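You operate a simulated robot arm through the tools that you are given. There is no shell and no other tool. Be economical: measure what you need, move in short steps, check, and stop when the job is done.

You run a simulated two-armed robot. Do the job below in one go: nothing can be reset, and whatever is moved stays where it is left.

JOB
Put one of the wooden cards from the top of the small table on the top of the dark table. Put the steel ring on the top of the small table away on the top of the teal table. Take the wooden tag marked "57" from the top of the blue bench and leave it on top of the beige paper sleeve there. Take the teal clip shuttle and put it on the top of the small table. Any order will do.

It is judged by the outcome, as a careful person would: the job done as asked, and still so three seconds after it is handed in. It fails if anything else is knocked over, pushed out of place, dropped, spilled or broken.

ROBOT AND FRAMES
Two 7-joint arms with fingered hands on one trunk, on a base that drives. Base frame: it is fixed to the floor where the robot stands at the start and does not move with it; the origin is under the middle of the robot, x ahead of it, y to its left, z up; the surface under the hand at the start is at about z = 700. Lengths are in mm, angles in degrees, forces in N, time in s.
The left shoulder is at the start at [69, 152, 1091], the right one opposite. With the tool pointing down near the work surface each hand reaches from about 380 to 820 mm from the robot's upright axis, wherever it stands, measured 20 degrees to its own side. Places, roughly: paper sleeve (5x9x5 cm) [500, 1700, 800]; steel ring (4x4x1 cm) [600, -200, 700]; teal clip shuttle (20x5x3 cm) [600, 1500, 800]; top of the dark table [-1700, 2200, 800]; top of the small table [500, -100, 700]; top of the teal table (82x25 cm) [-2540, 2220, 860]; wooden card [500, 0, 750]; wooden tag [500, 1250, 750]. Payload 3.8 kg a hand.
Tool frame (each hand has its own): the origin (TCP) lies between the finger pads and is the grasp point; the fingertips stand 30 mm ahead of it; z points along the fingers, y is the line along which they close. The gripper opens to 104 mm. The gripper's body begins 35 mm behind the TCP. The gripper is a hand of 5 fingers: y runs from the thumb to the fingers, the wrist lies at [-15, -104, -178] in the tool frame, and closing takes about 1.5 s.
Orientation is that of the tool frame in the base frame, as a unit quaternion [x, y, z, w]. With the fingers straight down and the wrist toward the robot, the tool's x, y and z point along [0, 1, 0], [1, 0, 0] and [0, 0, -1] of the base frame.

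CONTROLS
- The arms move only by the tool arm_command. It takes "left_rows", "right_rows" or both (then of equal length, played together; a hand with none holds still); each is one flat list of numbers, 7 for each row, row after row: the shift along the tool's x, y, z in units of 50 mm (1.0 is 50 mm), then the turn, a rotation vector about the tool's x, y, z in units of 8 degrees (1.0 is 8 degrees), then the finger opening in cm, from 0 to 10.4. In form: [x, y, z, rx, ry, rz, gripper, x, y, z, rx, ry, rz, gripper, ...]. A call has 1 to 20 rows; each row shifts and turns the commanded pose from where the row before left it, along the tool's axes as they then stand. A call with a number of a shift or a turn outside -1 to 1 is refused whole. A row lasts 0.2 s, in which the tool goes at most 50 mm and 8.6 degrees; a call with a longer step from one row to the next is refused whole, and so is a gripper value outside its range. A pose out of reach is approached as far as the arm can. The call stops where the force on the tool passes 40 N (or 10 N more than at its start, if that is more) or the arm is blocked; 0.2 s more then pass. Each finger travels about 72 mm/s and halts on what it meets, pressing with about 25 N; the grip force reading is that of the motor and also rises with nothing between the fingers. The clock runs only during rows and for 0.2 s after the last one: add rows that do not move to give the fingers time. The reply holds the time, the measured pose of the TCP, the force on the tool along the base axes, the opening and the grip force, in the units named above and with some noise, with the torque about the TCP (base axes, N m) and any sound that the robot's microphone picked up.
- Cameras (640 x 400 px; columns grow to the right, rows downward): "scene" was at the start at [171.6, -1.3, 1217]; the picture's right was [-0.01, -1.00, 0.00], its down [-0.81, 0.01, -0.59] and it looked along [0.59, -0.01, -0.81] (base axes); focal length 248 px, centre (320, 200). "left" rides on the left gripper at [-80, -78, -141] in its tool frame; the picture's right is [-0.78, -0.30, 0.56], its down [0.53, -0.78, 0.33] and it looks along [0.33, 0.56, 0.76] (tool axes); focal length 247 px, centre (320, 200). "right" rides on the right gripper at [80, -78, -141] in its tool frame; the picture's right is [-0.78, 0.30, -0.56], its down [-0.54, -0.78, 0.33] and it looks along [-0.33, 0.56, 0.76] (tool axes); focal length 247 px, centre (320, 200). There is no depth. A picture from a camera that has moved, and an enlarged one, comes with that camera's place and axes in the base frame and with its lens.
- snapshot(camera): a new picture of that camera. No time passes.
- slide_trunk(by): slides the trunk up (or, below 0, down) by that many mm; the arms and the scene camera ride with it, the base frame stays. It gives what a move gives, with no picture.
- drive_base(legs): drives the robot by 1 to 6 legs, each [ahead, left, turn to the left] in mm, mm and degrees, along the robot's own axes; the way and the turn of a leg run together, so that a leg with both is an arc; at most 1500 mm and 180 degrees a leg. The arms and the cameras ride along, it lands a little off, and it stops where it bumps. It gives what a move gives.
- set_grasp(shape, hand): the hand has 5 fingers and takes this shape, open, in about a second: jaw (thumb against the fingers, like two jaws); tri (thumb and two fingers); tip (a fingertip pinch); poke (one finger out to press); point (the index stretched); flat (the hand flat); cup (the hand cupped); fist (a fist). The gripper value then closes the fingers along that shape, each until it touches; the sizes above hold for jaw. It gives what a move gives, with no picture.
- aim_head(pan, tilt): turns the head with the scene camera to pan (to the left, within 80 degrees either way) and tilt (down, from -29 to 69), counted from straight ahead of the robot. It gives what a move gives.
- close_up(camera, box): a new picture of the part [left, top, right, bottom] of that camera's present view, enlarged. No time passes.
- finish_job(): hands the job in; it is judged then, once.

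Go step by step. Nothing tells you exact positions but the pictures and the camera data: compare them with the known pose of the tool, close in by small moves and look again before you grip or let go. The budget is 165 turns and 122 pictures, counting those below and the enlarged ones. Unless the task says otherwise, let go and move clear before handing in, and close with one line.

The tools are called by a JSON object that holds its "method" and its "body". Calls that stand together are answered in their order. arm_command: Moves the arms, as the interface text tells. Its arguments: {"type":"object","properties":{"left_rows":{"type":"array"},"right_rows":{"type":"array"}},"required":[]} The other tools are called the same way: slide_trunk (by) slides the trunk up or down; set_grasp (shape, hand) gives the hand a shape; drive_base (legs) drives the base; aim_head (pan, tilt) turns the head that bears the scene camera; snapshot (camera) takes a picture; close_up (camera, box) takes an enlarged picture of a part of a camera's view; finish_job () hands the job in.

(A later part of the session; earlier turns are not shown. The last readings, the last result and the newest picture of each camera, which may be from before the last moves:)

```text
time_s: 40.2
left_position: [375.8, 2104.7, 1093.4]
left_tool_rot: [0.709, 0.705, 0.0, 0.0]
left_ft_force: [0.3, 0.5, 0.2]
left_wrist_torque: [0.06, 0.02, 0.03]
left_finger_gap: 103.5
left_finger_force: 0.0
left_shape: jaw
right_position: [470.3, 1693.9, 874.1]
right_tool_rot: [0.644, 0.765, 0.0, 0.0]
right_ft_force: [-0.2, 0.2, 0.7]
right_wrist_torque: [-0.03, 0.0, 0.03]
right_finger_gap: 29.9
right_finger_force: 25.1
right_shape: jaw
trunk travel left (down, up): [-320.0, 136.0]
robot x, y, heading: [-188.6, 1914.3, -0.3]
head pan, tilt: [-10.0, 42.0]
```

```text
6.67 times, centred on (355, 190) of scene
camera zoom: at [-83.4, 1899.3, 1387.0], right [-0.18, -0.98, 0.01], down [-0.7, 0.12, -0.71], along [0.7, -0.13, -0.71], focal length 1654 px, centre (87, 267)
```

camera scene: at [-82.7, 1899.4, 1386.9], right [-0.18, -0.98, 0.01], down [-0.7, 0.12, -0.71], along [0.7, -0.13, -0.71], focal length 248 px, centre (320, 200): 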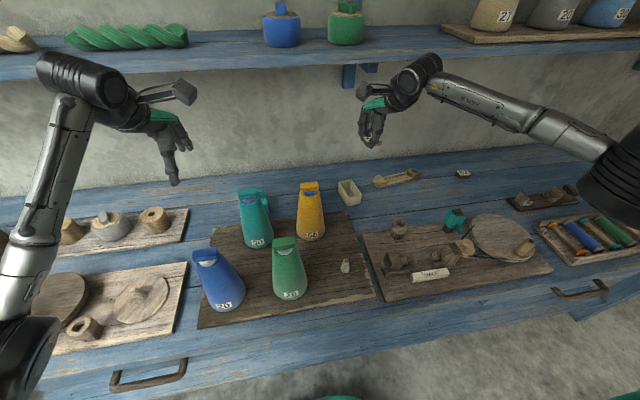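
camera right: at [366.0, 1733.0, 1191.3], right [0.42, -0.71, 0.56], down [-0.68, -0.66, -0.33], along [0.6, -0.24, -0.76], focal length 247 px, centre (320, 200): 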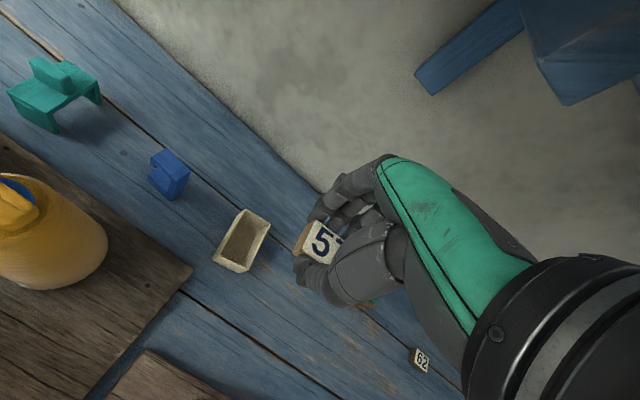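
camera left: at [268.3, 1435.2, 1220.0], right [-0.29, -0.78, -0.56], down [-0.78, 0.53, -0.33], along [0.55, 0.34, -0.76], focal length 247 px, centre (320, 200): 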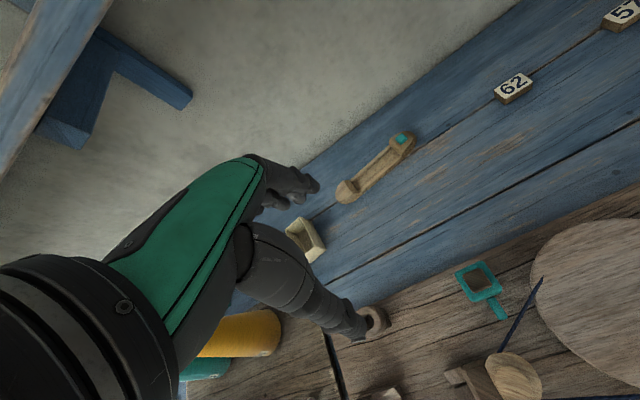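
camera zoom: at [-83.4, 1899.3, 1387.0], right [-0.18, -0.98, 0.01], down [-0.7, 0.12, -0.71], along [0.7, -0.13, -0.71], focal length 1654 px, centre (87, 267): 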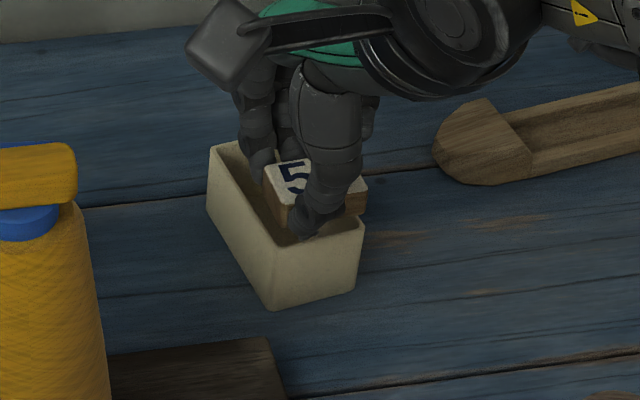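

Both views agree the tag is centred over the front end within about 2 mm. Lowering gently until contact.

{"method": "arm_command", "body": {"right_rows": [0, 0, 0.1, 0, 0, 0, 1.5, 0, 0, 0.08, 0, 0, 0, 1.5, 0, 0, 0, 0, 0, 0, 1.5]}}

{"method": "close_up", "body": {"camera": "scene", "box": [325, 160, 385, 220]}}

```text
time_s: 41.0
left_position: [376.1, 2102.5, 1095.4]
left_tool_rot: [0.709, 0.705, 0.001, 0.001]
left_ft_force: [0.8, 0.6, -0.3]
left_wrist_torque: [0.04, 0.03, -0.03]
left_finger_gap: 103.7
left_finger_force: 0.1
left_shape: jaw
right_position: [469.2, 1694.4, 864.7]
right_tool_rot: [0.645, 0.765, 0.001, 0.0]
right_ft_force: [-0.2, 0.8, 0.4]
right_wrist_torque: [0.03, 0.01, -0.01]
right_finger_gap: 30.0
right_finger_force: 24.9
right_shape: jaw
trunk travel left (down, up): [-320.0, 136.0]
robot x, y, heading: [-189.4, 1911.9, -0.1]
head pan, tilt: [-10.0, 42.0]
```

```text
6.67 times, centred on (355, 190) of scene
camera zoom: at [-83.5, 1899.3, 1387.0], right [-0.18, -0.98, 0.01], down [-0.7, 0.12, -0.71], along [0.7, -0.13, -0.71], focal length 1654 px, centre (87, 267)
```

zoom: 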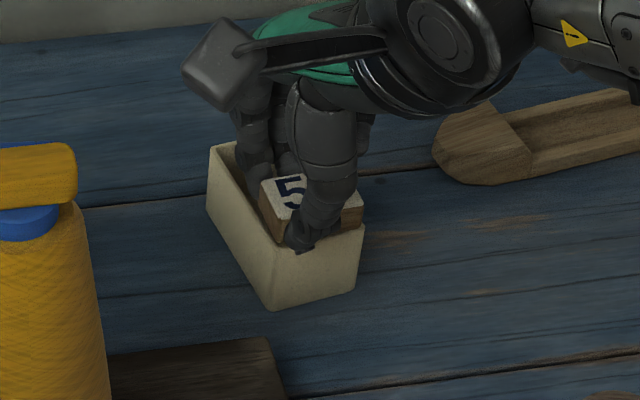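

It is nearly touching the rim. A few more millimetres in small steps, watching the force.

{"method": "arm_command", "body": {"right_rows": [0, 0, 0.04, 0, 0, 0, 1.5, 0, 0, 0.04, 0, 0, 0, 1.5, 0, 0, 0, 0, 0, 0, 1.5]}}

{"method": "close_up", "body": {"camera": "scene", "box": [325, 160, 385, 220]}}

{"method": "close_up", "body": {"camera": "right", "box": [210, 140, 410, 315]}}

```text
time_s: 41.8
left_position: [377.0, 2104.5, 1093.8]
left_tool_rot: [0.709, 0.705, 0.0, 0.0]
left_ft_force: [-0.1, 0.4, -0.8]
left_wrist_torque: [0.01, 0.03, 0.0]
left_finger_gap: 103.8
left_finger_force: 0.1
left_shape: jaw
right_position: [468.0, 1694.2, 861.2]
right_tool_rot: [0.644, 0.765, 0.0, 0.001]
right_ft_force: [0.4, 0.3, -0.4]
right_wrist_torque: [-0.02, -0.02, 0.0]
right_finger_gap: 29.8
right_finger_force: 25.3
right_shape: jaw
trunk travel left (down, up): [-320.0, 136.0]
robot x, y, heading: [-190.8, 1916.4, -0.5]
head pan, tilt: [-10.0, 42.0]
```

```text
6.67 times, centred on (355, 190) of scene
camera zoom: at [-83.4, 1899.3, 1387.0], right [-0.18, -0.98, 0.01], down [-0.7, 0.12, -0.71], along [0.7, -0.13, -0.71], focal length 1654 px, centre (87, 267)
```

zoom: 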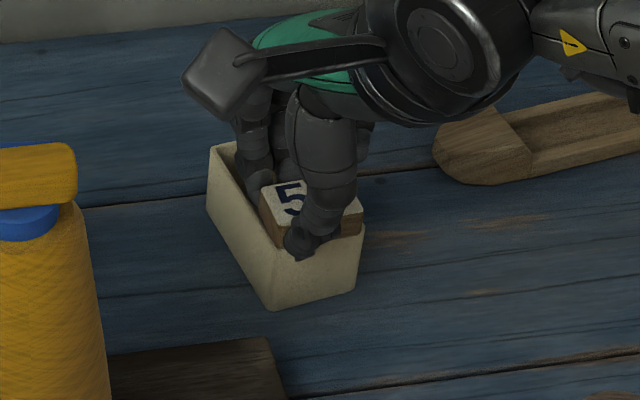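

```text
2.29 times, centred on (310, 228) of right
camera zoom: at [377.1, 1761.0, 1001.4], right [0.42, -0.71, 0.56], down [-0.68, -0.66, -0.33], along [0.6, -0.24, -0.76], focal length 564 px, centre (343, 137)
```

zoom: 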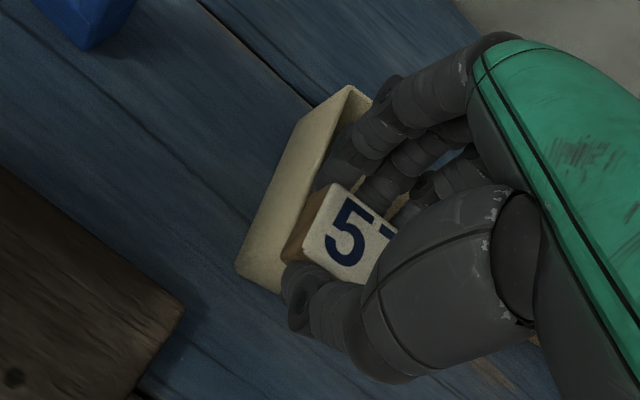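

Still no contact force; the tag covers both side rims. Two more small steps.

{"method": "arm_command", "body": {"right_rows": [0, 0.04, 0.04, 0, 0, 0, 1.5, 0, 0, 0.04, 0, 0, 0, 1.5, 0, 0, 0, 0, 0, 0, 1.5]}}

{"method": "close_up", "body": {"camera": "scene", "box": [335, 170, 375, 210]}}

```text
time_s: 42.6
left_position: [377.0, 2103.4, 1095.3]
left_tool_rot: [0.709, 0.705, 0.0, 0.001]
left_ft_force: [0.0, 0.8, 0.0]
left_wrist_torque: [0.0, 0.03, 0.03]
left_finger_gap: 104.0
left_finger_force: 0.1
left_shape: jaw
right_position: [471.0, 1694.5, 856.9]
right_tool_rot: [0.645, 0.764, 0.0, 0.0]
right_ft_force: [0.2, 0.4, -1.0]
right_wrist_torque: [-0.02, 0.01, 0.0]
right_finger_gap: 29.4
right_finger_force: 25.2
right_shape: jaw
trunk travel left (down, up): [-320.0, 136.0]
robot x, y, heading: [-187.1, 1918.8, -0.4]
head pan, tilt: [-10.0, 42.0]
```

```text
10.00 times, centred on (355, 190) of scene
camera zoom: at [-83.5, 1899.3, 1387.0], right [-0.18, -0.98, 0.01], down [-0.7, 0.12, -0.71], along [0.7, -0.13, -0.71], focal length 2482 px, centre (-30, 300)
```

zoom: 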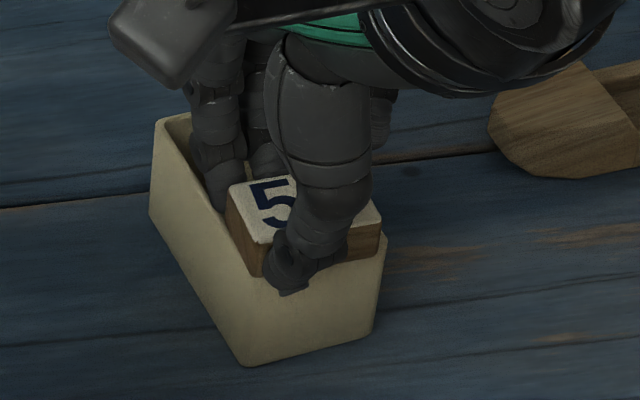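

No contact yet; the tag's front overhangs by roughly 4 mm, so I'll nudge it in 3 mm and keep lowering.

{"method": "arm_command", "body": {"right_rows": [0, 0.06, 0, 0, 0, 0, 1.5, 0, 0, 0.05, 0, 0, 0, 1.5, 0, 0, 0.04, 0, 0, 0, 1.5, 0, 0, 0, 0, 0, 0, 1.5]}}

{"method": "close_up", "body": {"camera": "scene", "box": [335, 170, 375, 210]}}

{"method": "close_up", "body": {"camera": "right", "box": [260, 160, 360, 260]}}

```text
time_s: 43.6
left_position: [376.1, 2104.7, 1094.6]
left_tool_rot: [0.709, 0.705, 0.0, 0.001]
left_ft_force: [-0.1, -0.5, 0.1]
left_wrist_torque: [0.04, -0.02, -0.01]
left_finger_gap: 103.9
left_finger_force: 0.1
left_shape: jaw
right_position: [473.3, 1696.3, 855.1]
right_tool_rot: [0.645, 0.764, 0.001, 0.001]
right_ft_force: [0.0, -1.1, 3.9]
right_wrist_torque: [0.09, -0.07, -0.01]
right_finger_gap: 29.8
right_finger_force: 24.9
right_shape: jaw
trunk travel left (down, up): [-320.0, 136.0]
robot x, y, heading: [-191.0, 1915.1, -0.3]
head pan, tilt: [-10.0, 42.0]
```

```text
10.00 times, centred on (355, 190) of scene
camera zoom: at [-84.0, 1899.5, 1387.1], right [-0.18, -0.98, 0.01], down [-0.69, 0.12, -0.71], along [0.7, -0.13, -0.71], focal length 2482 px, centre (-30, 300)
```

zoom: 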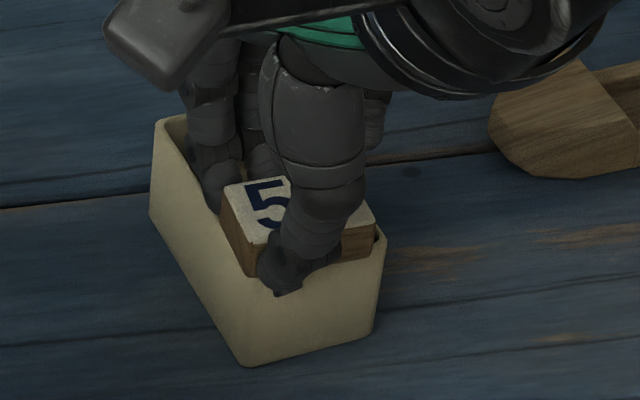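

```text
4.00 times, centred on (310, 210) of right
camera zoom: at [381.8, 1761.8, 994.6], right [0.42, -0.72, 0.56], down [-0.68, -0.66, -0.33], along [0.61, -0.24, -0.76], focal length 988 px, centre (360, 160)
```

zoom: 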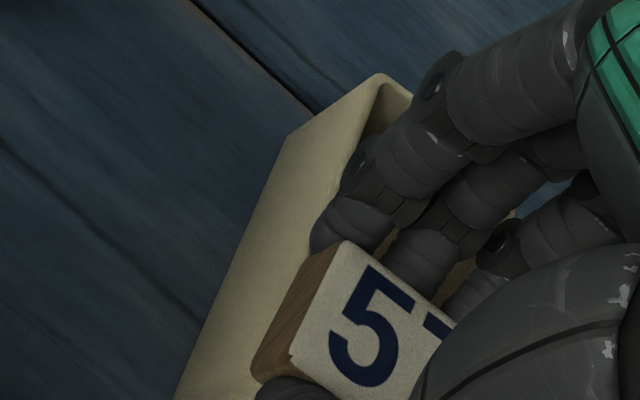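

It has contacted, but the tag's right end barely covers the right wall. I'll lift 3 mm, shift 2.5 mm right and set it down again.

{"method": "arm_command", "body": {"right_rows": [0, 0, -0.08, 0, 0, 0, 1.5, -0.05, 0, 0, 0, 0, 0, 1.5, 0, 0, 0.05, 0, 0, 0, 1.5, 0, 0, 0.03, 0, 0, 0, 1.5, 0, 0, 0, 0, 0, 0, 1.5]}}

{"method": "close_up", "body": {"camera": "scene", "box": [335, 170, 375, 210]}}

{"method": "close_up", "body": {"camera": "right", "box": [260, 160, 360, 260]}}

```text
time_s: 44.8
left_position: [375.8, 2103.9, 1095.4]
left_tool_rot: [0.709, 0.705, 0.001, 0.001]
left_ft_force: [-0.8, 0.3, -0.4]
left_wrist_torque: [-0.02, 0.01, 0.0]
left_finger_gap: 103.6
left_finger_force: 0.1
left_shape: jaw
right_position: [473.8, 1693.0, 854.3]
right_tool_rot: [0.645, 0.764, 0.002, 0.001]
right_ft_force: [-0.4, -0.4, 6.4]
right_wrist_torque: [0.11, -0.14, 0.02]
right_finger_gap: 29.6
right_finger_force: 25.3
right_shape: jaw
trunk travel left (down, up): [-320.0, 136.0]
robot x, y, heading: [-190.5, 1915.7, -0.0]
head pan, tilt: [-10.0, 42.0]
```

```text
10.00 times, centred on (355, 190) of scene
camera zoom: at [-84.6, 1899.6, 1387.2], right [-0.18, -0.98, 0.01], down [-0.69, 0.12, -0.71], along [0.7, -0.13, -0.7], focal length 2482 px, centre (-30, 300)
```

zoom: 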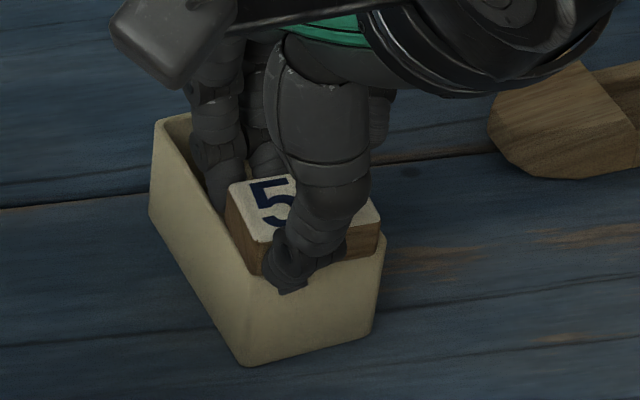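

```text
4.00 times, centred on (310, 210) of right
camera zoom: at [382.4, 1759.9, 994.4], right [0.42, -0.72, 0.56], down [-0.67, -0.66, -0.33], along [0.61, -0.24, -0.76], focal length 988 px, centre (360, 160)
```

zoom: 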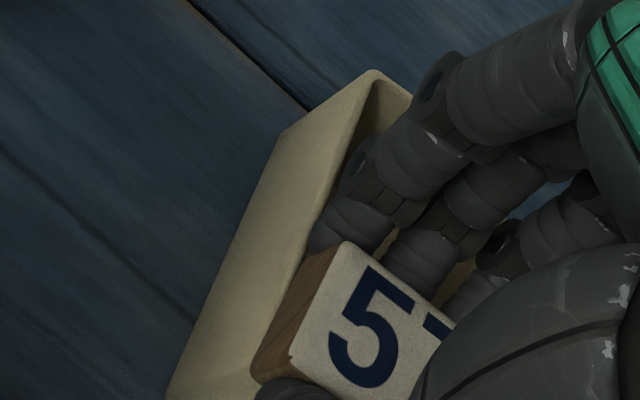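

The tag now spans both side walls and the front wall with firm contact. Releasing slowly.

{"method": "arm_command", "body": {"right_rows": [0, 0, -0.02, 0, 0, 0, 2.9, 0, 0, 0, 0, 0, 0, 3.3, 0, 0, 0, 0, 0, 0, 3.8, 0, 0, 0, 0, 0, 0, 4.3, 0, 0, 0, 0, 0, 0, 4.6, 0, 0, 0, 0, 0, 0, 4.6]}}

{"method": "close_up", "body": {"camera": "scene", "box": [335, 170, 375, 210]}}

{"method": "close_up", "body": {"camera": "right", "box": [260, 160, 360, 260]}}

```text
time_s: 46.2
left_position: [375.6, 2104.2, 1095.0]
left_tool_rot: [0.709, 0.705, 0.002, 0.001]
left_ft_force: [0.4, -0.3, -0.4]
left_wrist_torque: [-0.03, 0.0, 0.0]
left_finger_gap: 103.6
left_finger_force: 0.0
left_shape: jaw
right_position: [474.6, 1693.1, 856.1]
right_tool_rot: [0.645, 0.764, 0.0, 0.0]
right_ft_force: [-0.5, -0.5, 2.6]
right_wrist_torque: [0.04, -0.04, 0.01]
right_finger_gap: 45.2
right_finger_force: 0.1
right_shape: jaw
trunk travel left (down, up): [-320.0, 136.0]
robot x, y, heading: [-190.1, 1916.5, -0.3]
head pan, tilt: [-10.0, 42.0]
```

```text
10.00 times, centred on (355, 190) of scene
camera zoom: at [-84.0, 1899.5, 1387.0], right [-0.18, -0.98, 0.01], down [-0.69, 0.12, -0.71], along [0.7, -0.13, -0.71], focal length 2482 px, centre (-30, 300)
```

zoom: 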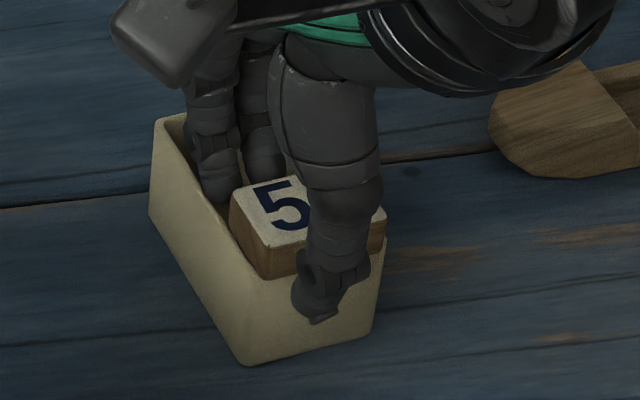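

```text
4.00 times, centred on (310, 210) of right
camera zoom: at [382.4, 1759.9, 994.8], right [0.42, -0.71, 0.56], down [-0.68, -0.66, -0.33], along [0.6, -0.24, -0.76], focal length 988 px, centre (360, 160)
```

zoom: 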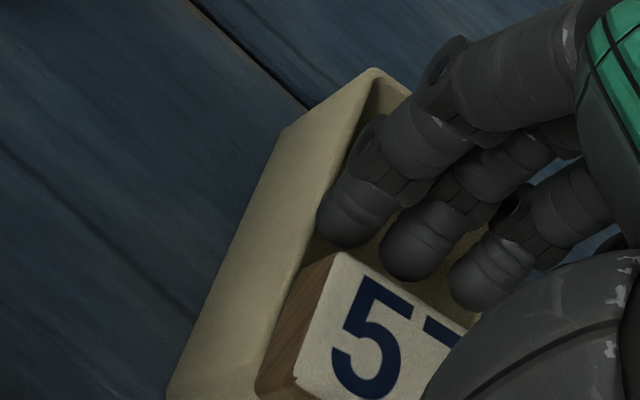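

The tag stays on the rim. Raising the hand straight up.

{"method": "arm_command", "body": {"right_rows": [0, 0, -0.2, 0, 0, 0, 4.6, 0, 0, -0.4, 0, 0, 0, 4.6, 0, 0, -0.6, 0, 0, 0, 4.6, 0, 0, -0.8, 0, 0, 0, 4.6, 0, 0, -0.8, 0, 0, 0, 4.6]}}

{"method": "close_up", "body": {"camera": "scene", "box": [330, 160, 430, 220]}}

{"method": "close_up", "body": {"camera": "right", "box": [220, 140, 380, 260]}}

```text
time_s: 47.4
left_position: [374.3, 2104.3, 1094.9]
left_tool_rot: [0.709, 0.706, 0.001, 0.001]
left_ft_force: [-0.1, 0.1, 0.6]
left_wrist_torque: [-0.02, 0.03, -0.02]
left_finger_gap: 103.5
left_finger_force: 0.0
left_shape: jaw
right_position: [474.0, 1692.5, 996.3]
right_tool_rot: [0.645, 0.764, -0.001, 0.001]
right_ft_force: [-0.8, 0.1, 0.3]
right_wrist_torque: [-0.01, -0.01, 0.0]
right_finger_gap: 45.7
right_finger_force: 0.1
right_shape: jaw
trunk travel left (down, up): [-320.0, 136.0]
robot x, y, heading: [-193.0, 1916.8, -0.4]
head pan, tilt: [-10.0, 42.0]
```

```text
6.40 times, centred on (380, 190) of scene
camera zoom: at [-84.1, 1899.6, 1387.1], right [-0.18, -0.98, 0.01], down [-0.69, 0.12, -0.71], along [0.7, -0.13, -0.7], focal length 1588 px, centre (-64, 264)
```

zoom: 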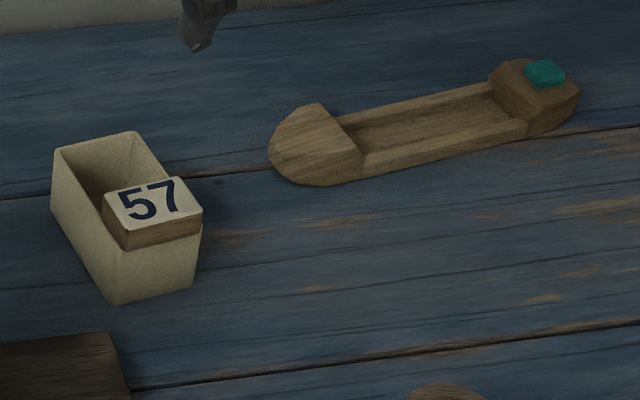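

```text
3.33 times, centred on (300, 200) of right
camera zoom: at [381.3, 1759.0, 1136.1], right [0.42, -0.71, 0.56], down [-0.68, -0.66, -0.33], along [0.6, -0.24, -0.76], focal length 823 px, centre (387, 200)
```

zoom: 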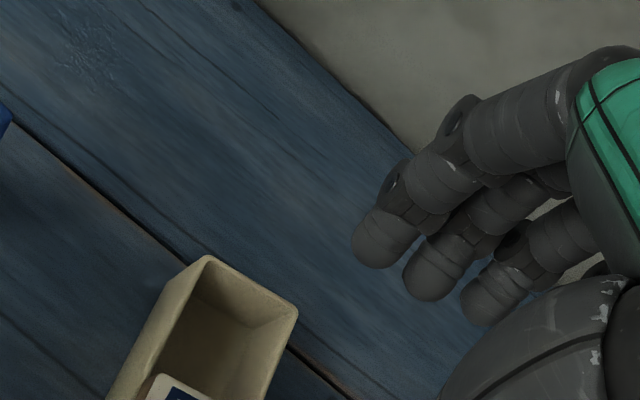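

Tag 57 rests on the sleeve squarely. Next is the shuttle at about [567, 1488], yawed ~8°; I'll raise the left hand clear of the cones, shift right, and lower the trunk for reach.

{"method": "arm_command", "body": {"left_rows": [0, -0.5, -0.7, 0, 0, 0, 10.4, 0, -0.5, -0.7, 0, 0, 0, 10.4, 0, -0.5, -0.7, 0, 0, 0, 10.4, 0, -0.5, -0.7, 0, 0, 0, 10.4]}}

{"method": "drive_base", "body": {"legs": [[-50, 0, 0.3], [0, -168, 0], [45, 0, 0]]}}

{"method": "slide_trunk", "body": {"by": -75}}

{"method": "snapshot", "body": {"camera": "scene"}}

{"method": "snapshot", "body": {"camera": "right"}}

```text
time_s: 48.4
left_position: [275.9, 2105.4, 1234.5]
left_tool_rot: [0.709, 0.705, 0.0, 0.001]
left_ft_force: [0.3, -0.3, -1.0]
left_wrist_torque: [0.03, -0.02, 0.01]
left_finger_gap: 104.2
left_finger_force: 0.1
left_shape: jaw
right_position: [472.9, 1693.2, 996.5]
right_tool_rot: [0.644, 0.765, 0.0, 0.001]
right_ft_force: [0.1, 0.3, 0.5]
right_wrist_torque: [0.02, -0.03, -0.04]
right_finger_gap: 45.7
right_finger_force: 0.1
right_shape: jaw
trunk travel left (down, up): [-320.0, 136.0]
robot x, y, heading: [-191.0, 1917.9, -0.4]
head pan, tilt: [-10.0, 42.0]
```

```text
time_s: 50.9
left_position: [262.1, 1945.8, 1237.5]
left_tool_rot: [0.706, 0.708, 0.003, 0.003]
left_ft_force: [-1.0, 0.6, 0.0]
left_wrist_torque: [0.01, -0.03, 0.03]
left_finger_gap: 103.7
left_finger_force: 0.1
left_shape: jaw
right_position: [464.4, 1533.7, 999.8]
right_tool_rot: [0.641, 0.768, 0.001, 0.003]
right_ft_force: [0.0, -0.2, 1.5]
right_wrist_torque: [-0.03, -0.03, 0.01]
right_finger_gap: 45.3
right_finger_force: 0.1
right_shape: jaw
trunk travel left (down, up): [-320.0, 136.0]
robot x, y, heading: [-193.9, 1754.9, 0.3]
head pan, tilt: [-10.0, 42.0]
```

```text
time_s: 52.0
left_position: [267.7, 1943.2, 1160.7]
left_tool_rot: [0.706, 0.709, 0.001, 0.001]
left_ft_force: [-0.5, -0.2, 0.0]
left_wrist_torque: [0.02, -0.02, -0.03]
left_finger_gap: 104.0
left_finger_force: 0.1
left_shape: jaw
right_position: [468.1, 1533.2, 921.9]
right_tool_rot: [0.642, 0.767, 0.001, 0.0]
right_ft_force: [-0.4, -0.6, -0.3]
right_wrist_torque: [0.02, -0.03, 0.0]
right_finger_gap: 45.7
right_finger_force: 0.1
right_shape: jaw
trunk travel left (down, up): [-245.0, 211.0]
robot x, y, heading: [-195.1, 1747.8, 0.3]
head pan, tilt: [-10.0, 42.0]
```

```text
75 pictures are left
camera scene: at [-62.3, 1735.1, 1302.7], right [-0.17, -0.99, 0.02], down [-0.74, 0.11, -0.66], along [0.65, -0.13, -0.75], focal length 248 px, centre (320, 200)
```

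scene: 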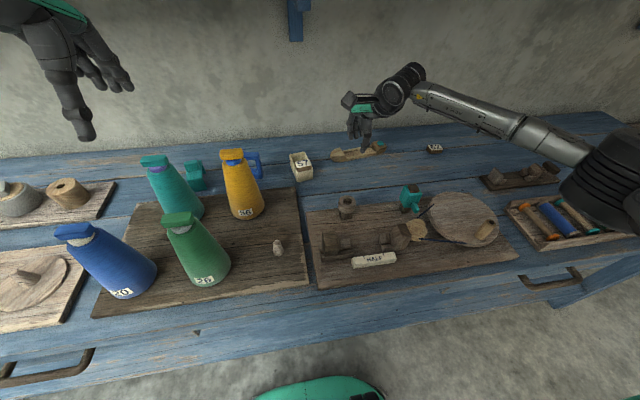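

```text
74 pictures are left
camera right: at [376.1, 1598.3, 1062.1], right [0.43, -0.71, 0.56], down [-0.67, -0.66, -0.33], along [0.61, -0.23, -0.76], focal length 247 px, centre (320, 200)
```

right: 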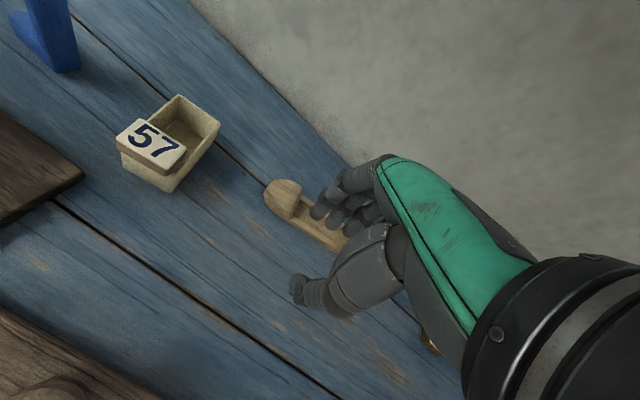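

I'll move over the shuttle with the hand open and check.

{"method": "arm_command", "body": {"right_rows": [-0.36, 0.29, 0, 0, 0, 0, 8, -0.36, 0.29, 0.1, 0, 0, 0, 8, -0.35, 0.28, 0.1, 0, 0, 0, 8, 0, 0, 0, 0, 0, 0, 8]}}

{"method": "snapshot", "body": {"camera": "right"}}

{"method": "close_up", "body": {"camera": "scene", "box": [290, 90, 430, 180]}}

```text
time_s: 53.0
left_position: [268.5, 1944.3, 1159.7]
left_tool_rot: [0.706, 0.708, 0.0, 0.0]
left_ft_force: [0.0, 1.1, 0.0]
left_wrist_torque: [0.03, -0.02, 0.0]
left_finger_gap: 104.1
left_finger_force: 0.0
left_shape: jaw
right_position: [518.9, 1489.0, 911.9]
right_tool_rot: [0.642, 0.767, 0.0, 0.0]
right_ft_force: [0.0, -0.7, 0.3]
right_wrist_torque: [-0.03, 0.02, 0.0]
right_finger_gap: 79.6
right_finger_force: 0.0
right_shape: jaw
trunk travel left (down, up): [-245.0, 211.0]
robot x, y, heading: [-197.2, 1749.8, -0.1]
head pan, tilt: [-10.0, 42.0]
```

```text
73 pictures are left
camera right: at [428.2, 1554.7, 1051.7], right [0.43, -0.71, 0.56], down [-0.67, -0.66, -0.33], along [0.61, -0.23, -0.76], focal length 247 px, centre (320, 200)
```

right: 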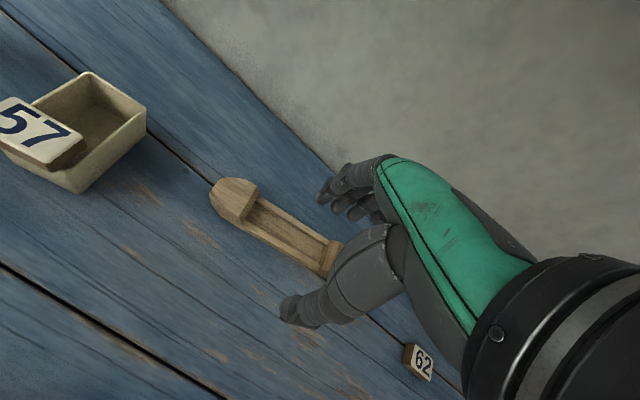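

```text
4.44 times, centred on (360, 135) of scene
camera zoom: at [-61.1, 1734.9, 1302.6], right [-0.17, -0.99, 0.02], down [-0.74, 0.11, -0.66], along [0.65, -0.13, -0.75], focal length 1103 px, centre (142, 489)
```

zoom: 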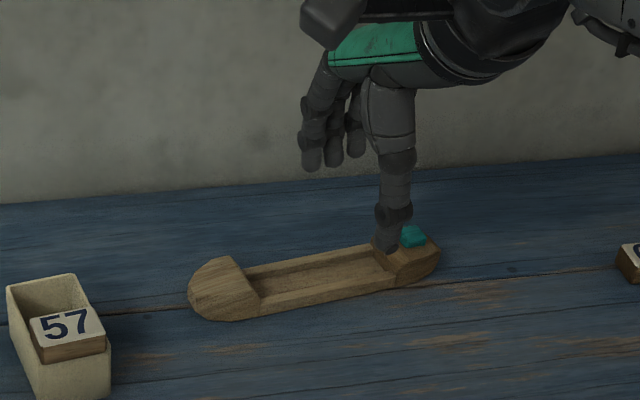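

The shuttle's centre is about [569, 1483], width ~37 mm, top ~z 805. Moving over it at low height.

{"method": "arm_command", "body": {"right_rows": [-0.15, 0.48, 0.2, 0, 0, 0, 8, -0.15, 0.48, 0.3, 0, 0, 0, 8, 0, 0, 0.2, 0, 0, 0, 8, 0, 0, 0, 0, 0, 0, 8]}}

{"method": "snapshot", "body": {"camera": "right"}}

{"method": "close_up", "body": {"camera": "scene", "box": [290, 90, 430, 180]}}

```text
time_s: 54.0
left_position: [269.4, 1943.7, 1158.9]
left_tool_rot: [0.706, 0.708, 0.0, 0.0]
left_ft_force: [0.1, -0.1, 0.7]
left_wrist_torque: [-0.01, 0.01, -0.01]
left_finger_gap: 104.0
left_finger_force: 0.1
left_shape: jaw
right_position: [529.0, 1488.1, 897.3]
right_tool_rot: [0.642, 0.766, 0.0, 0.001]
right_ft_force: [-0.2, -0.3, 0.2]
right_wrist_torque: [0.02, 0.01, 0.02]
right_finger_gap: 79.6
right_finger_force: 0.0
right_shape: jaw
right hand out of reach, approached as far as the arm can: row 1, 2
trunk travel left (down, up): [-245.0, 211.0]
robot x, y, heading: [-198.1, 1752.0, 0.4]
head pan, tilt: [-10.0, 42.0]
```

```text
71 pictures are left
camera right: at [437.0, 1553.1, 1037.5], right [0.43, -0.71, 0.56], down [-0.67, -0.66, -0.33], along [0.61, -0.23, -0.76], focal length 247 px, centre (320, 200)
```

right: 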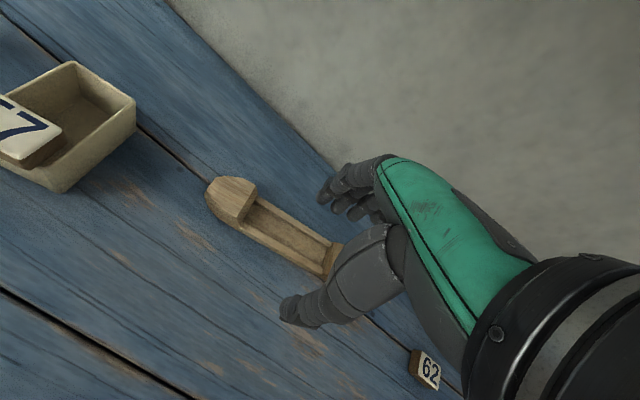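

```text
4.44 times, centred on (360, 135) of scene
camera zoom: at [-61.0, 1734.9, 1302.6], right [-0.17, -0.99, 0.02], down [-0.74, 0.11, -0.66], along [0.65, -0.13, -0.75], focal length 1103 px, centre (142, 489)
```

zoom: 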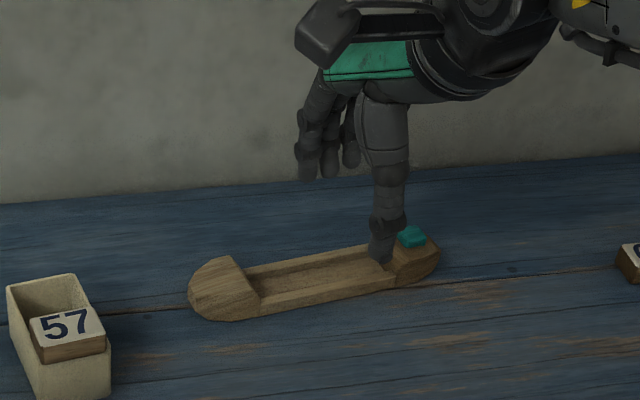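

The arm is at its reach limit. I'll lift slightly, strafe so the right shoulder is directly in front of the shuttle, edge forward 30 mm, and lower the trunk.

{"method": "arm_command", "body": {"right_rows": [0, -0.5, -0.6, 0, 0, 0, 8, 0, -0.5, -0.6, 0, 0, 0, 8, 0, 0, -0.6, 0, 0, 0, 8]}}

{"method": "drive_base", "body": {"legs": [[0, -140, -0.3], [30, 0, 0]]}}

{"method": "arm_command", "body": {"right_rows": [0.9, 0, 0, 0, 0, 0, 8, 0.9, 0, 0, 0, 0, 0, 8, 0.8, 0, 0, 0, 0, 0, 8]}}

{"method": "slide_trunk", "body": {"by": -70}}

{"method": "snapshot", "body": {"camera": "scene"}}

```text
time_s: 54.8
left_position: [270.3, 1944.2, 1159.4]
left_tool_rot: [0.706, 0.708, 0.0, 0.002]
left_ft_force: [1.4, 0.2, 0.7]
left_wrist_torque: [0.0, -0.01, 0.02]
left_finger_gap: 103.7
left_finger_force: 0.1
left_shape: jaw
right_position: [481.9, 1479.1, 986.9]
right_tool_rot: [0.642, 0.767, 0.0, 0.001]
right_ft_force: [-0.8, 1.1, 0.3]
right_wrist_torque: [-0.02, -0.01, -0.03]
right_finger_gap: 79.6
right_finger_force: 0.1
right_shape: jaw
trunk travel left (down, up): [-245.0, 211.0]
robot x, y, heading: [-195.3, 1751.0, 0.3]
head pan, tilt: [-10.0, 42.0]
```

```text
time_s: 56.5
left_position: [294.8, 1803.8, 1161.9]
left_tool_rot: [0.707, 0.707, 0.002, 0.003]
left_ft_force: [-0.1, 0.2, 0.2]
left_wrist_torque: [-0.03, 0.0, 0.04]
left_finger_gap: 103.8
left_finger_force: 0.0
left_shape: jaw
right_position: [504.5, 1338.2, 990.9]
right_tool_rot: [0.643, 0.766, 0.002, 0.002]
right_ft_force: [0.0, -0.5, 1.0]
right_wrist_torque: [-0.01, -0.07, 0.01]
right_finger_gap: 79.7
right_finger_force: 0.1
right_shape: jaw
trunk travel left (down, up): [-245.0, 211.0]
robot x, y, heading: [-166.4, 1606.6, 0.1]
head pan, tilt: [-10.0, 42.0]
```

```text
time_s: 57.3
left_position: [300.0, 1804.1, 1158.7]
left_tool_rot: [0.707, 0.707, -0.001, 0.001]
left_ft_force: [0.4, 0.3, -0.1]
left_wrist_torque: [0.0, -0.01, 0.03]
left_finger_gap: 104.1
left_finger_force: 0.1
left_shape: jaw
right_position: [488.0, 1466.7, 985.2]
right_tool_rot: [0.643, 0.766, 0.0, 0.0]
right_ft_force: [0.3, -0.3, 0.4]
right_wrist_torque: [0.0, 0.01, 0.0]
right_finger_gap: 79.7
right_finger_force: 0.1
right_shape: jaw
trunk travel left (down, up): [-245.0, 211.0]
robot x, y, heading: [-164.9, 1610.2, -0.0]
head pan, tilt: [-10.0, 42.0]
```

```text
time_s: 58.4
left_position: [298.1, 1802.0, 1089.6]
left_tool_rot: [0.707, 0.707, 0.001, 0.001]
left_ft_force: [0.2, -0.5, -0.6]
left_wrist_torque: [-0.02, -0.01, 0.01]
left_finger_gap: 103.8
left_finger_force: 0.0
left_shape: jaw
right_position: [486.1, 1466.0, 919.1]
right_tool_rot: [0.643, 0.766, 0.001, 0.001]
right_ft_force: [0.1, 0.5, -0.5]
right_wrist_torque: [-0.01, -0.01, -0.01]
right_finger_gap: 79.7
right_finger_force: 0.0
right_shape: jaw
trunk travel left (down, up): [-175.0, 281.0]
robot x, y, heading: [-164.4, 1612.6, 0.0]
head pan, tilt: [-10.0, 42.0]
```

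```text
69 pictures are left
camera scene: at [3.7, 1594.5, 1217.1], right [-0.17, -0.98, 0.04], down [-0.8, 0.12, -0.59], along [0.58, -0.13, -0.81], focal length 248 px, centre (320, 200)
```

scene: 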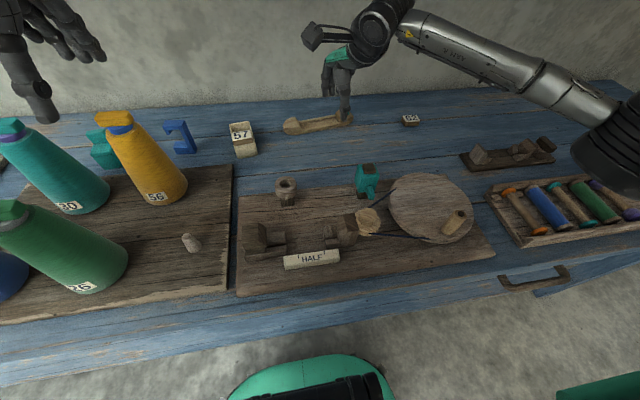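

Now moving forward over the shuttle.

{"method": "arm_command", "body": {"right_rows": [0.03, 0.78, 0.2, 0, 0, 0, 8, 0.03, 0.78, 0.3, 0, 0, 0, 8, 0, 0, 0.4, 0, 0, 0, 8, 0, 0, 0, 0, 0, 0, 8]}}

{"method": "snapshot", "body": {"camera": "right"}}

{"method": "close_up", "body": {"camera": "scene", "box": [270, 70, 390, 150]}}

```text
time_s: 59.4
left_position: [298.8, 1802.8, 1089.4]
left_tool_rot: [0.707, 0.707, 0.001, 0.002]
left_ft_force: [-1.1, 0.1, -1.2]
left_wrist_torque: [0.0, -0.02, -0.01]
left_finger_gap: 103.8
left_finger_force: 0.0
left_shape: jaw
right_position: [566.6, 1482.6, 873.0]
right_tool_rot: [0.643, 0.766, 0.0, 0.0]
right_ft_force: [-0.4, -0.6, -0.5]
right_wrist_torque: [0.03, -0.01, 0.01]
right_finger_gap: 79.7
right_finger_force: 0.0
right_shape: jaw
trunk travel left (down, up): [-175.0, 281.0]
robot x, y, heading: [-163.9, 1610.0, 0.1]
head pan, tilt: [-10.0, 42.0]
```

```text
68 pictures are left
camera right: at [473.5, 1550.0, 1011.9], right [0.43, -0.71, 0.56], down [-0.67, -0.66, -0.33], along [0.61, -0.23, -0.76], focal length 247 px, centre (320, 200)
```

right: 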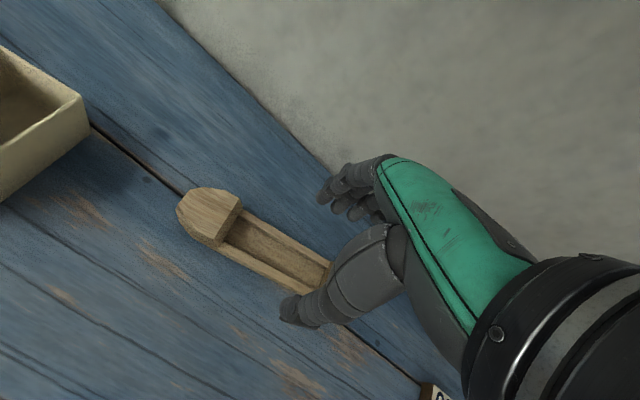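

```text
5.00 times, centred on (330, 110) of scene
camera zoom: at [4.4, 1594.8, 1217.0], right [-0.17, -0.98, 0.04], down [-0.8, 0.12, -0.59], along [0.58, -0.13, -0.81], focal length 1241 px, centre (270, 650)
```

zoom: 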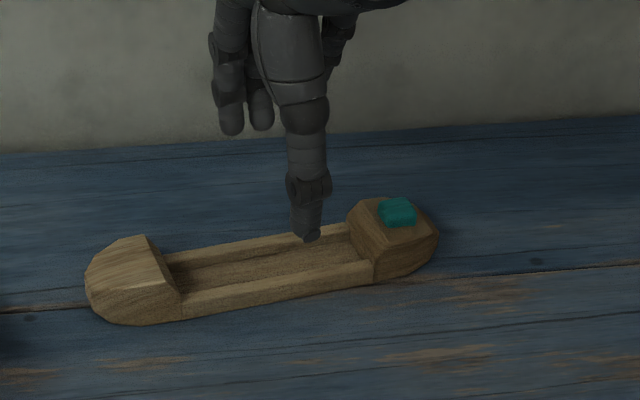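

The hand is centred on the shuttle at [565, 1483]. Descending and closing.

{"method": "arm_command", "body": {"right_rows": [0, 0, 0.4, 0, 0, 0, 8, 0, 0, 0.4, 0, 0, 0, 8, 0, 0, 0.25, 0, 0, 0, 8, 0, 0, 0.1, 0, 0, 0, 8, 0, 0, 0, 0, 0, 0, 8]}}

{"method": "close_up", "body": {"camera": "right", "box": [160, 140, 400, 340]}}

{"method": "close_up", "body": {"camera": "scene", "box": [270, 70, 390, 150]}}

```text
time_s: 60.6
left_position: [298.7, 1803.9, 1090.0]
left_tool_rot: [0.707, 0.707, 0.0, 0.0]
left_ft_force: [-0.3, -0.1, 0.0]
left_wrist_torque: [-0.02, -0.02, -0.02]
left_finger_gap: 104.1
left_finger_force: 0.0
left_shape: jaw
right_position: [562.5, 1481.2, 815.3]
right_tool_rot: [0.643, 0.766, 0.0, 0.0]
right_ft_force: [0.6, 0.3, -0.1]
right_wrist_torque: [-0.02, 0.01, -0.02]
right_finger_gap: 79.8
right_finger_force: 0.2
right_shape: jaw
trunk travel left (down, up): [-175.0, 281.0]
robot x, y, heading: [-165.4, 1610.5, -0.0]
head pan, tilt: [-10.0, 42.0]
```

```text
2.00 times, centred on (280, 240) of right
camera zoom: at [470.7, 1548.4, 954.8], right [0.43, -0.71, 0.56], down [-0.67, -0.66, -0.33], along [0.61, -0.23, -0.76], focal length 494 px, centre (400, 120)
```

zoom: 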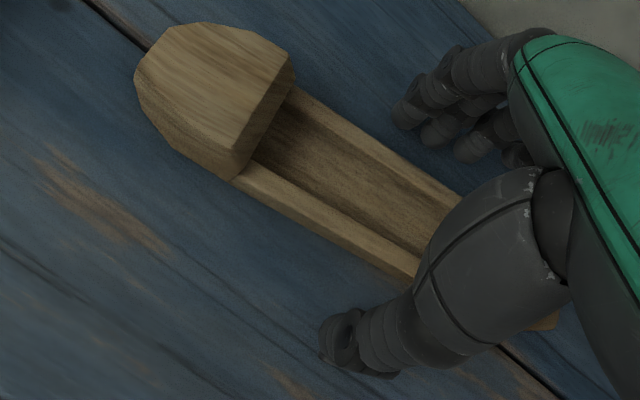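

```text
5.00 times, centred on (330, 110) of scene
camera zoom: at [4.2, 1594.5, 1217.0], right [-0.17, -0.98, 0.04], down [-0.8, 0.12, -0.59], along [0.58, -0.13, -0.81], focal length 1241 px, centre (270, 650)
```

zoom: 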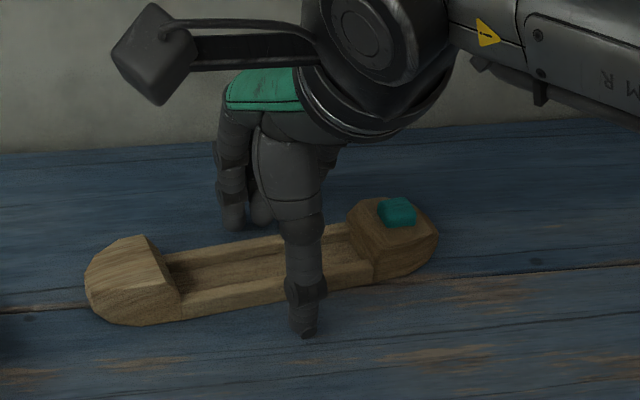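

Thumb in front and fingers behind. Slightly lower, then close.

{"method": "arm_command", "body": {"right_rows": [0, 0.04, 0.08, 0, 0, 0, 7, 0, 0, 0, 0, 0, 0, 6, 0, 0, 0, 0, 0, 0, 4.5, 0, 0, 0, 0, 0, 0, 3, 0, 0, 0, 0, 0, 0, 2.5, 0, 0, 0, 0, 0, 0, 2.5, 0, 0, 0, 0, 0, 0, 2.5]}}

{"method": "close_up", "body": {"camera": "right", "box": [160, 140, 400, 340]}}

```text
time_s: 62.2
left_position: [297.4, 1802.7, 1090.2]
left_tool_rot: [0.707, 0.707, 0.001, 0.0]
left_ft_force: [0.1, 0.8, -0.1]
left_wrist_torque: [0.0, 0.04, 0.0]
left_finger_gap: 103.6
left_finger_force: 0.0
left_shape: jaw
right_position: [565.5, 1483.0, 810.3]
right_tool_rot: [0.643, 0.766, 0.001, 0.0]
right_ft_force: [-1.1, -0.4, 1.8]
right_wrist_torque: [0.03, 0.07, 0.01]
right_finger_gap: 39.4
right_finger_force: 24.8
right_shape: jaw
trunk travel left (down, up): [-175.0, 281.0]
robot x, y, heading: [-166.9, 1610.6, 0.3]
head pan, tilt: [-10.0, 42.0]
```

```text
2.00 times, centred on (280, 240) of right
camera zoom: at [472.6, 1548.3, 951.0], right [0.43, -0.71, 0.56], down [-0.67, -0.66, -0.33], along [0.61, -0.23, -0.76], focal length 494 px, centre (400, 120)
```

zoom: 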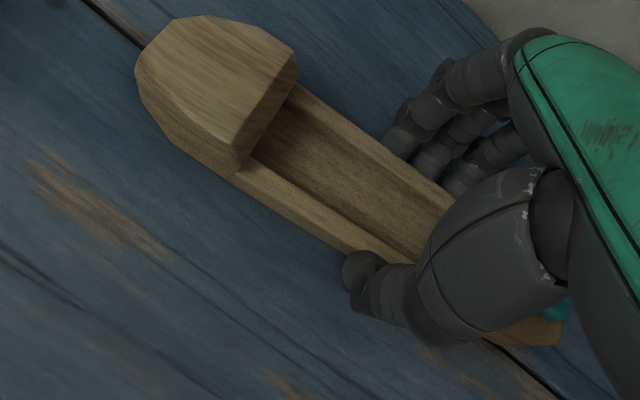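

Gripped at 39 mm. Lifting and checking.

{"method": "arm_command", "body": {"right_rows": [0, 0, -0.3, 0, 0, 0, 2.5, 0, 0, -0.5, 0, 0, 0, 2.5, 0, 0, -0.7, 0, 0, 0, 2.5, 0, -0.3, -0.7, 0, 0, 0, 2.5, 0, -0.5, -0.7, 0, 0, 0, 2.5, 0, -0.5, -0.6, 0, 0, 0, 2.5]}}

{"method": "snapshot", "body": {"camera": "scene"}}

```text
time_s: 63.6
left_position: [298.0, 1802.3, 1090.0]
left_tool_rot: [0.708, 0.707, 0.001, 0.001]
left_ft_force: [-1.1, -1.1, 0.0]
left_wrist_torque: [-0.02, -0.05, 0.03]
left_finger_gap: 104.0
left_finger_force: 0.1
left_shape: jaw
right_position: [499.2, 1471.0, 985.2]
right_tool_rot: [0.643, 0.766, 0.0, 0.0]
right_ft_force: [-0.3, -0.2, -1.2]
right_wrist_torque: [-0.02, 0.02, 0.0]
right_finger_gap: 39.6
right_finger_force: 25.2
right_shape: jaw
trunk travel left (down, up): [-175.0, 281.0]
robot x, y, heading: [-164.8, 1611.5, -0.2]
head pan, tilt: [-10.0, 42.0]
```

```text
63 pictures are left
camera scene: at [3.5, 1594.4, 1217.1], right [-0.17, -0.98, 0.04], down [-0.8, 0.12, -0.59], along [0.58, -0.13, -0.81], focal length 248 px, centre (320, 200)
```

scene: 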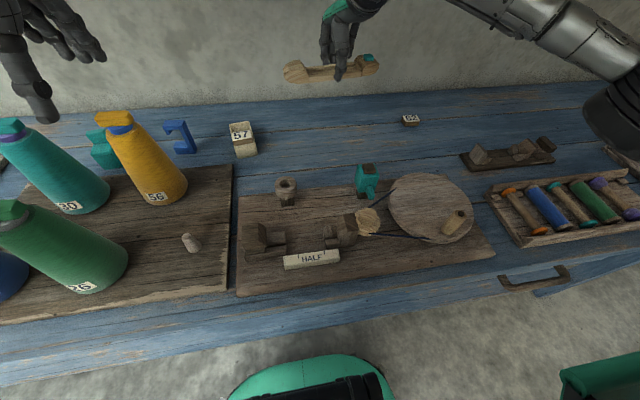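

The shuttle is held level. Now I'll drive back and return to the small table.

{"method": "drive_base", "body": {"legs": [[-330, 0, 0], [0, -800, 0], [0, -800, 0]]}}

{"method": "drive_base", "body": {"legs": [[480, 0, 0]]}}

{"method": "aim_head", "body": {"pan": 0, "tilt": 42}}

{"method": "snapshot", "body": {"camera": "scene"}}

```text
time_s: 73.6
left_position: [-24.0, 195.6, 1088.6]
left_tool_rot: [0.701, 0.713, 0.001, 0.001]
left_ft_force: [-0.1, -0.8, -0.8]
left_wrist_torque: [0.02, 0.01, 0.01]
left_finger_gap: 103.7
left_finger_force: 0.0
left_shape: jaw
right_position: [182.3, -131.6, 985.3]
right_tool_rot: [0.636, 0.772, -0.001, 0.0]
right_ft_force: [0.1, 0.9, -1.0]
right_wrist_torque: [-0.01, -0.03, 0.0]
right_finger_gap: 39.5
right_finger_force: 24.9
right_shape: jaw
trunk travel left (down, up): [-175.0, 281.0]
robot x, y, heading: [-489.6, -2.8, 0.9]
head pan, tilt: [-10.0, 42.0]
```

```text
time_s: 76.7
left_position: [452.3, 204.8, 1091.2]
left_tool_rot: [0.702, 0.712, 0.002, 0.002]
left_ft_force: [-0.5, -0.2, -0.6]
left_wrist_torque: [0.0, 0.0, -0.04]
left_finger_gap: 104.0
left_finger_force: 0.0
left_shape: jaw
right_position: [655.3, -120.1, 985.2]
right_tool_rot: [0.634, 0.774, -0.004, -0.003]
right_ft_force: [-23.0, -2.6, 6.2]
right_wrist_torque: [0.01, -0.72, -0.17]
right_finger_gap: 36.0
right_finger_force: 25.2
right_shape: jaw
trunk travel left (down, up): [-175.0, 281.0]
robot x, y, heading: [-3.6, 5.0, 0.9]
head pan, tilt: [-10.0, 42.0]
stopped in leg 1: the force on the tool passed its limit at 44 N (the readings are from after the stop); the commanded pose is now the measured one
```

```text
time_s: 77.4
left_position: [453.8, 204.0, 1091.8]
left_tool_rot: [0.7, 0.714, 0.003, 0.002]
left_ft_force: [0.0, 0.4, 0.6]
left_wrist_torque: [0.01, 0.04, 0.01]
left_finger_gap: 103.7
left_finger_force: 0.0
left_shape: jaw
right_position: [656.8, -120.1, 984.3]
right_tool_rot: [0.634, 0.774, -0.003, -0.003]
right_ft_force: [-28.7, -3.0, 7.2]
right_wrist_torque: [0.01, -0.81, -0.24]
right_finger_gap: 35.5
right_finger_force: 25.0
right_shape: jaw
trunk travel left (down, up): [-175.0, 281.0]
robot x, y, heading: [-5.3, 6.5, 1.1]
head pan, tilt: [0.0, 42.0]
```

```text
62 pictures are left
camera scene: at [161.8, 6.3, 1217.7], right [0.02, -1.0, 0.0], down [-0.8, -0.01, -0.59], along [0.59, 0.01, -0.8], focal length 248 px, centre (320, 200)
```

scene: 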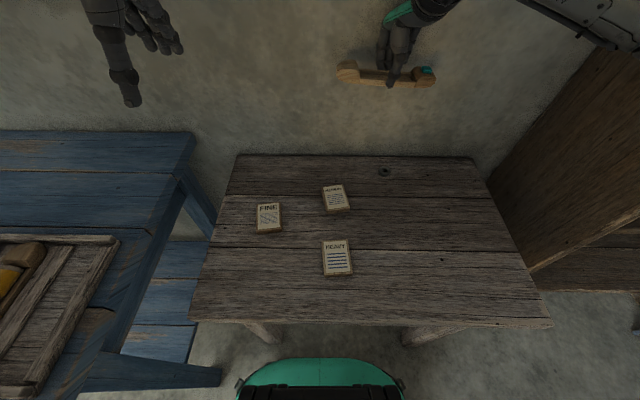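

The hand's fingers reached the wall behind the table. I'll pull the arm back right away.

{"method": "arm_command", "body": {"right_rows": [0, -0.4, 0, 0, 0, 0, 2.5, 0, -0.8, 0, 0, 0, 0, 2.5, 0, -0.9, 0, 0, 0, 0, 2.5, -0.3, -0.9, 0, 0, 0, 0, 2.5, -0.5, -0.8, 0, 0, 0, 0, 2.5, -0.5, -0.6, 0.3, 0, 0, 0, 2.5]}}

{"method": "snapshot", "body": {"camera": "scene"}}

{"method": "snapshot", "body": {"camera": "right"}}

```text
time_s: 78.8
left_position: [456.0, 205.0, 1090.2]
left_tool_rot: [0.701, 0.714, 0.0, -0.001]
left_ft_force: [-0.8, -1.7, 0.0]
left_wrist_torque: [-0.02, -0.03, 0.01]
left_finger_gap: 103.6
left_finger_force: 0.0
left_shape: jaw
right_position: [456.7, -226.2, 968.8]
right_tool_rot: [0.634, 0.774, -0.005, -0.004]
right_ft_force: [0.2, 0.0, -1.7]
right_wrist_torque: [0.0, 0.0, 0.05]
right_finger_gap: 37.9
right_finger_force: 24.8
right_shape: jaw
trunk travel left (down, up): [-175.0, 281.0]
robot x, y, heading: [-3.3, 3.8, 1.0]
head pan, tilt: [0.0, 42.0]
```

```text
61 pictures are left
camera scene: at [167.0, 5.9, 1216.9], right [0.02, -1.0, 0.0], down [-0.81, -0.01, -0.59], along [0.59, 0.01, -0.81], focal length 248 px, centre (320, 200)
```

scene: 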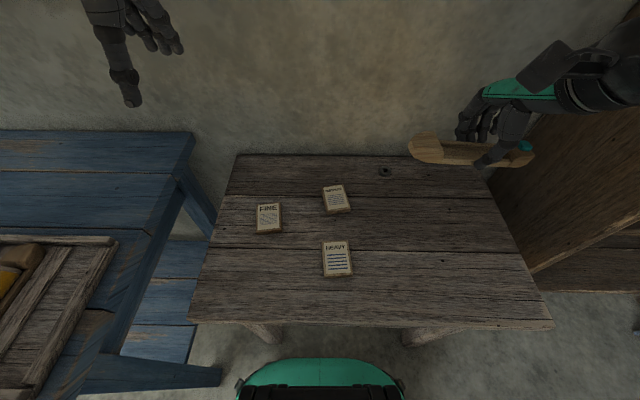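

```text
60 pictures are left
camera right: at [365.8, -162.0, 1110.1], right [0.45, -0.7, 0.55], down [-0.66, -0.68, -0.32], along [0.6, -0.22, -0.77], focal length 247 px, centre (320, 200)
```

right: 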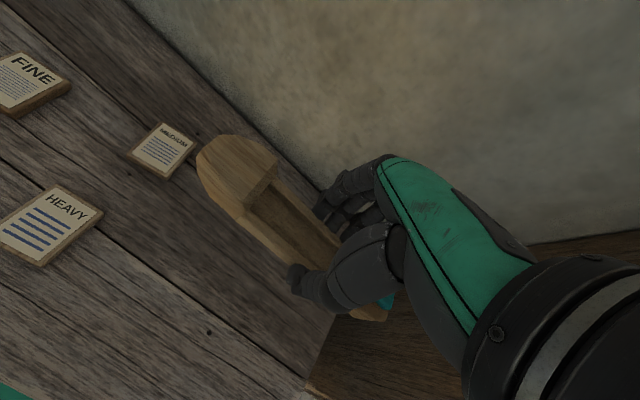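

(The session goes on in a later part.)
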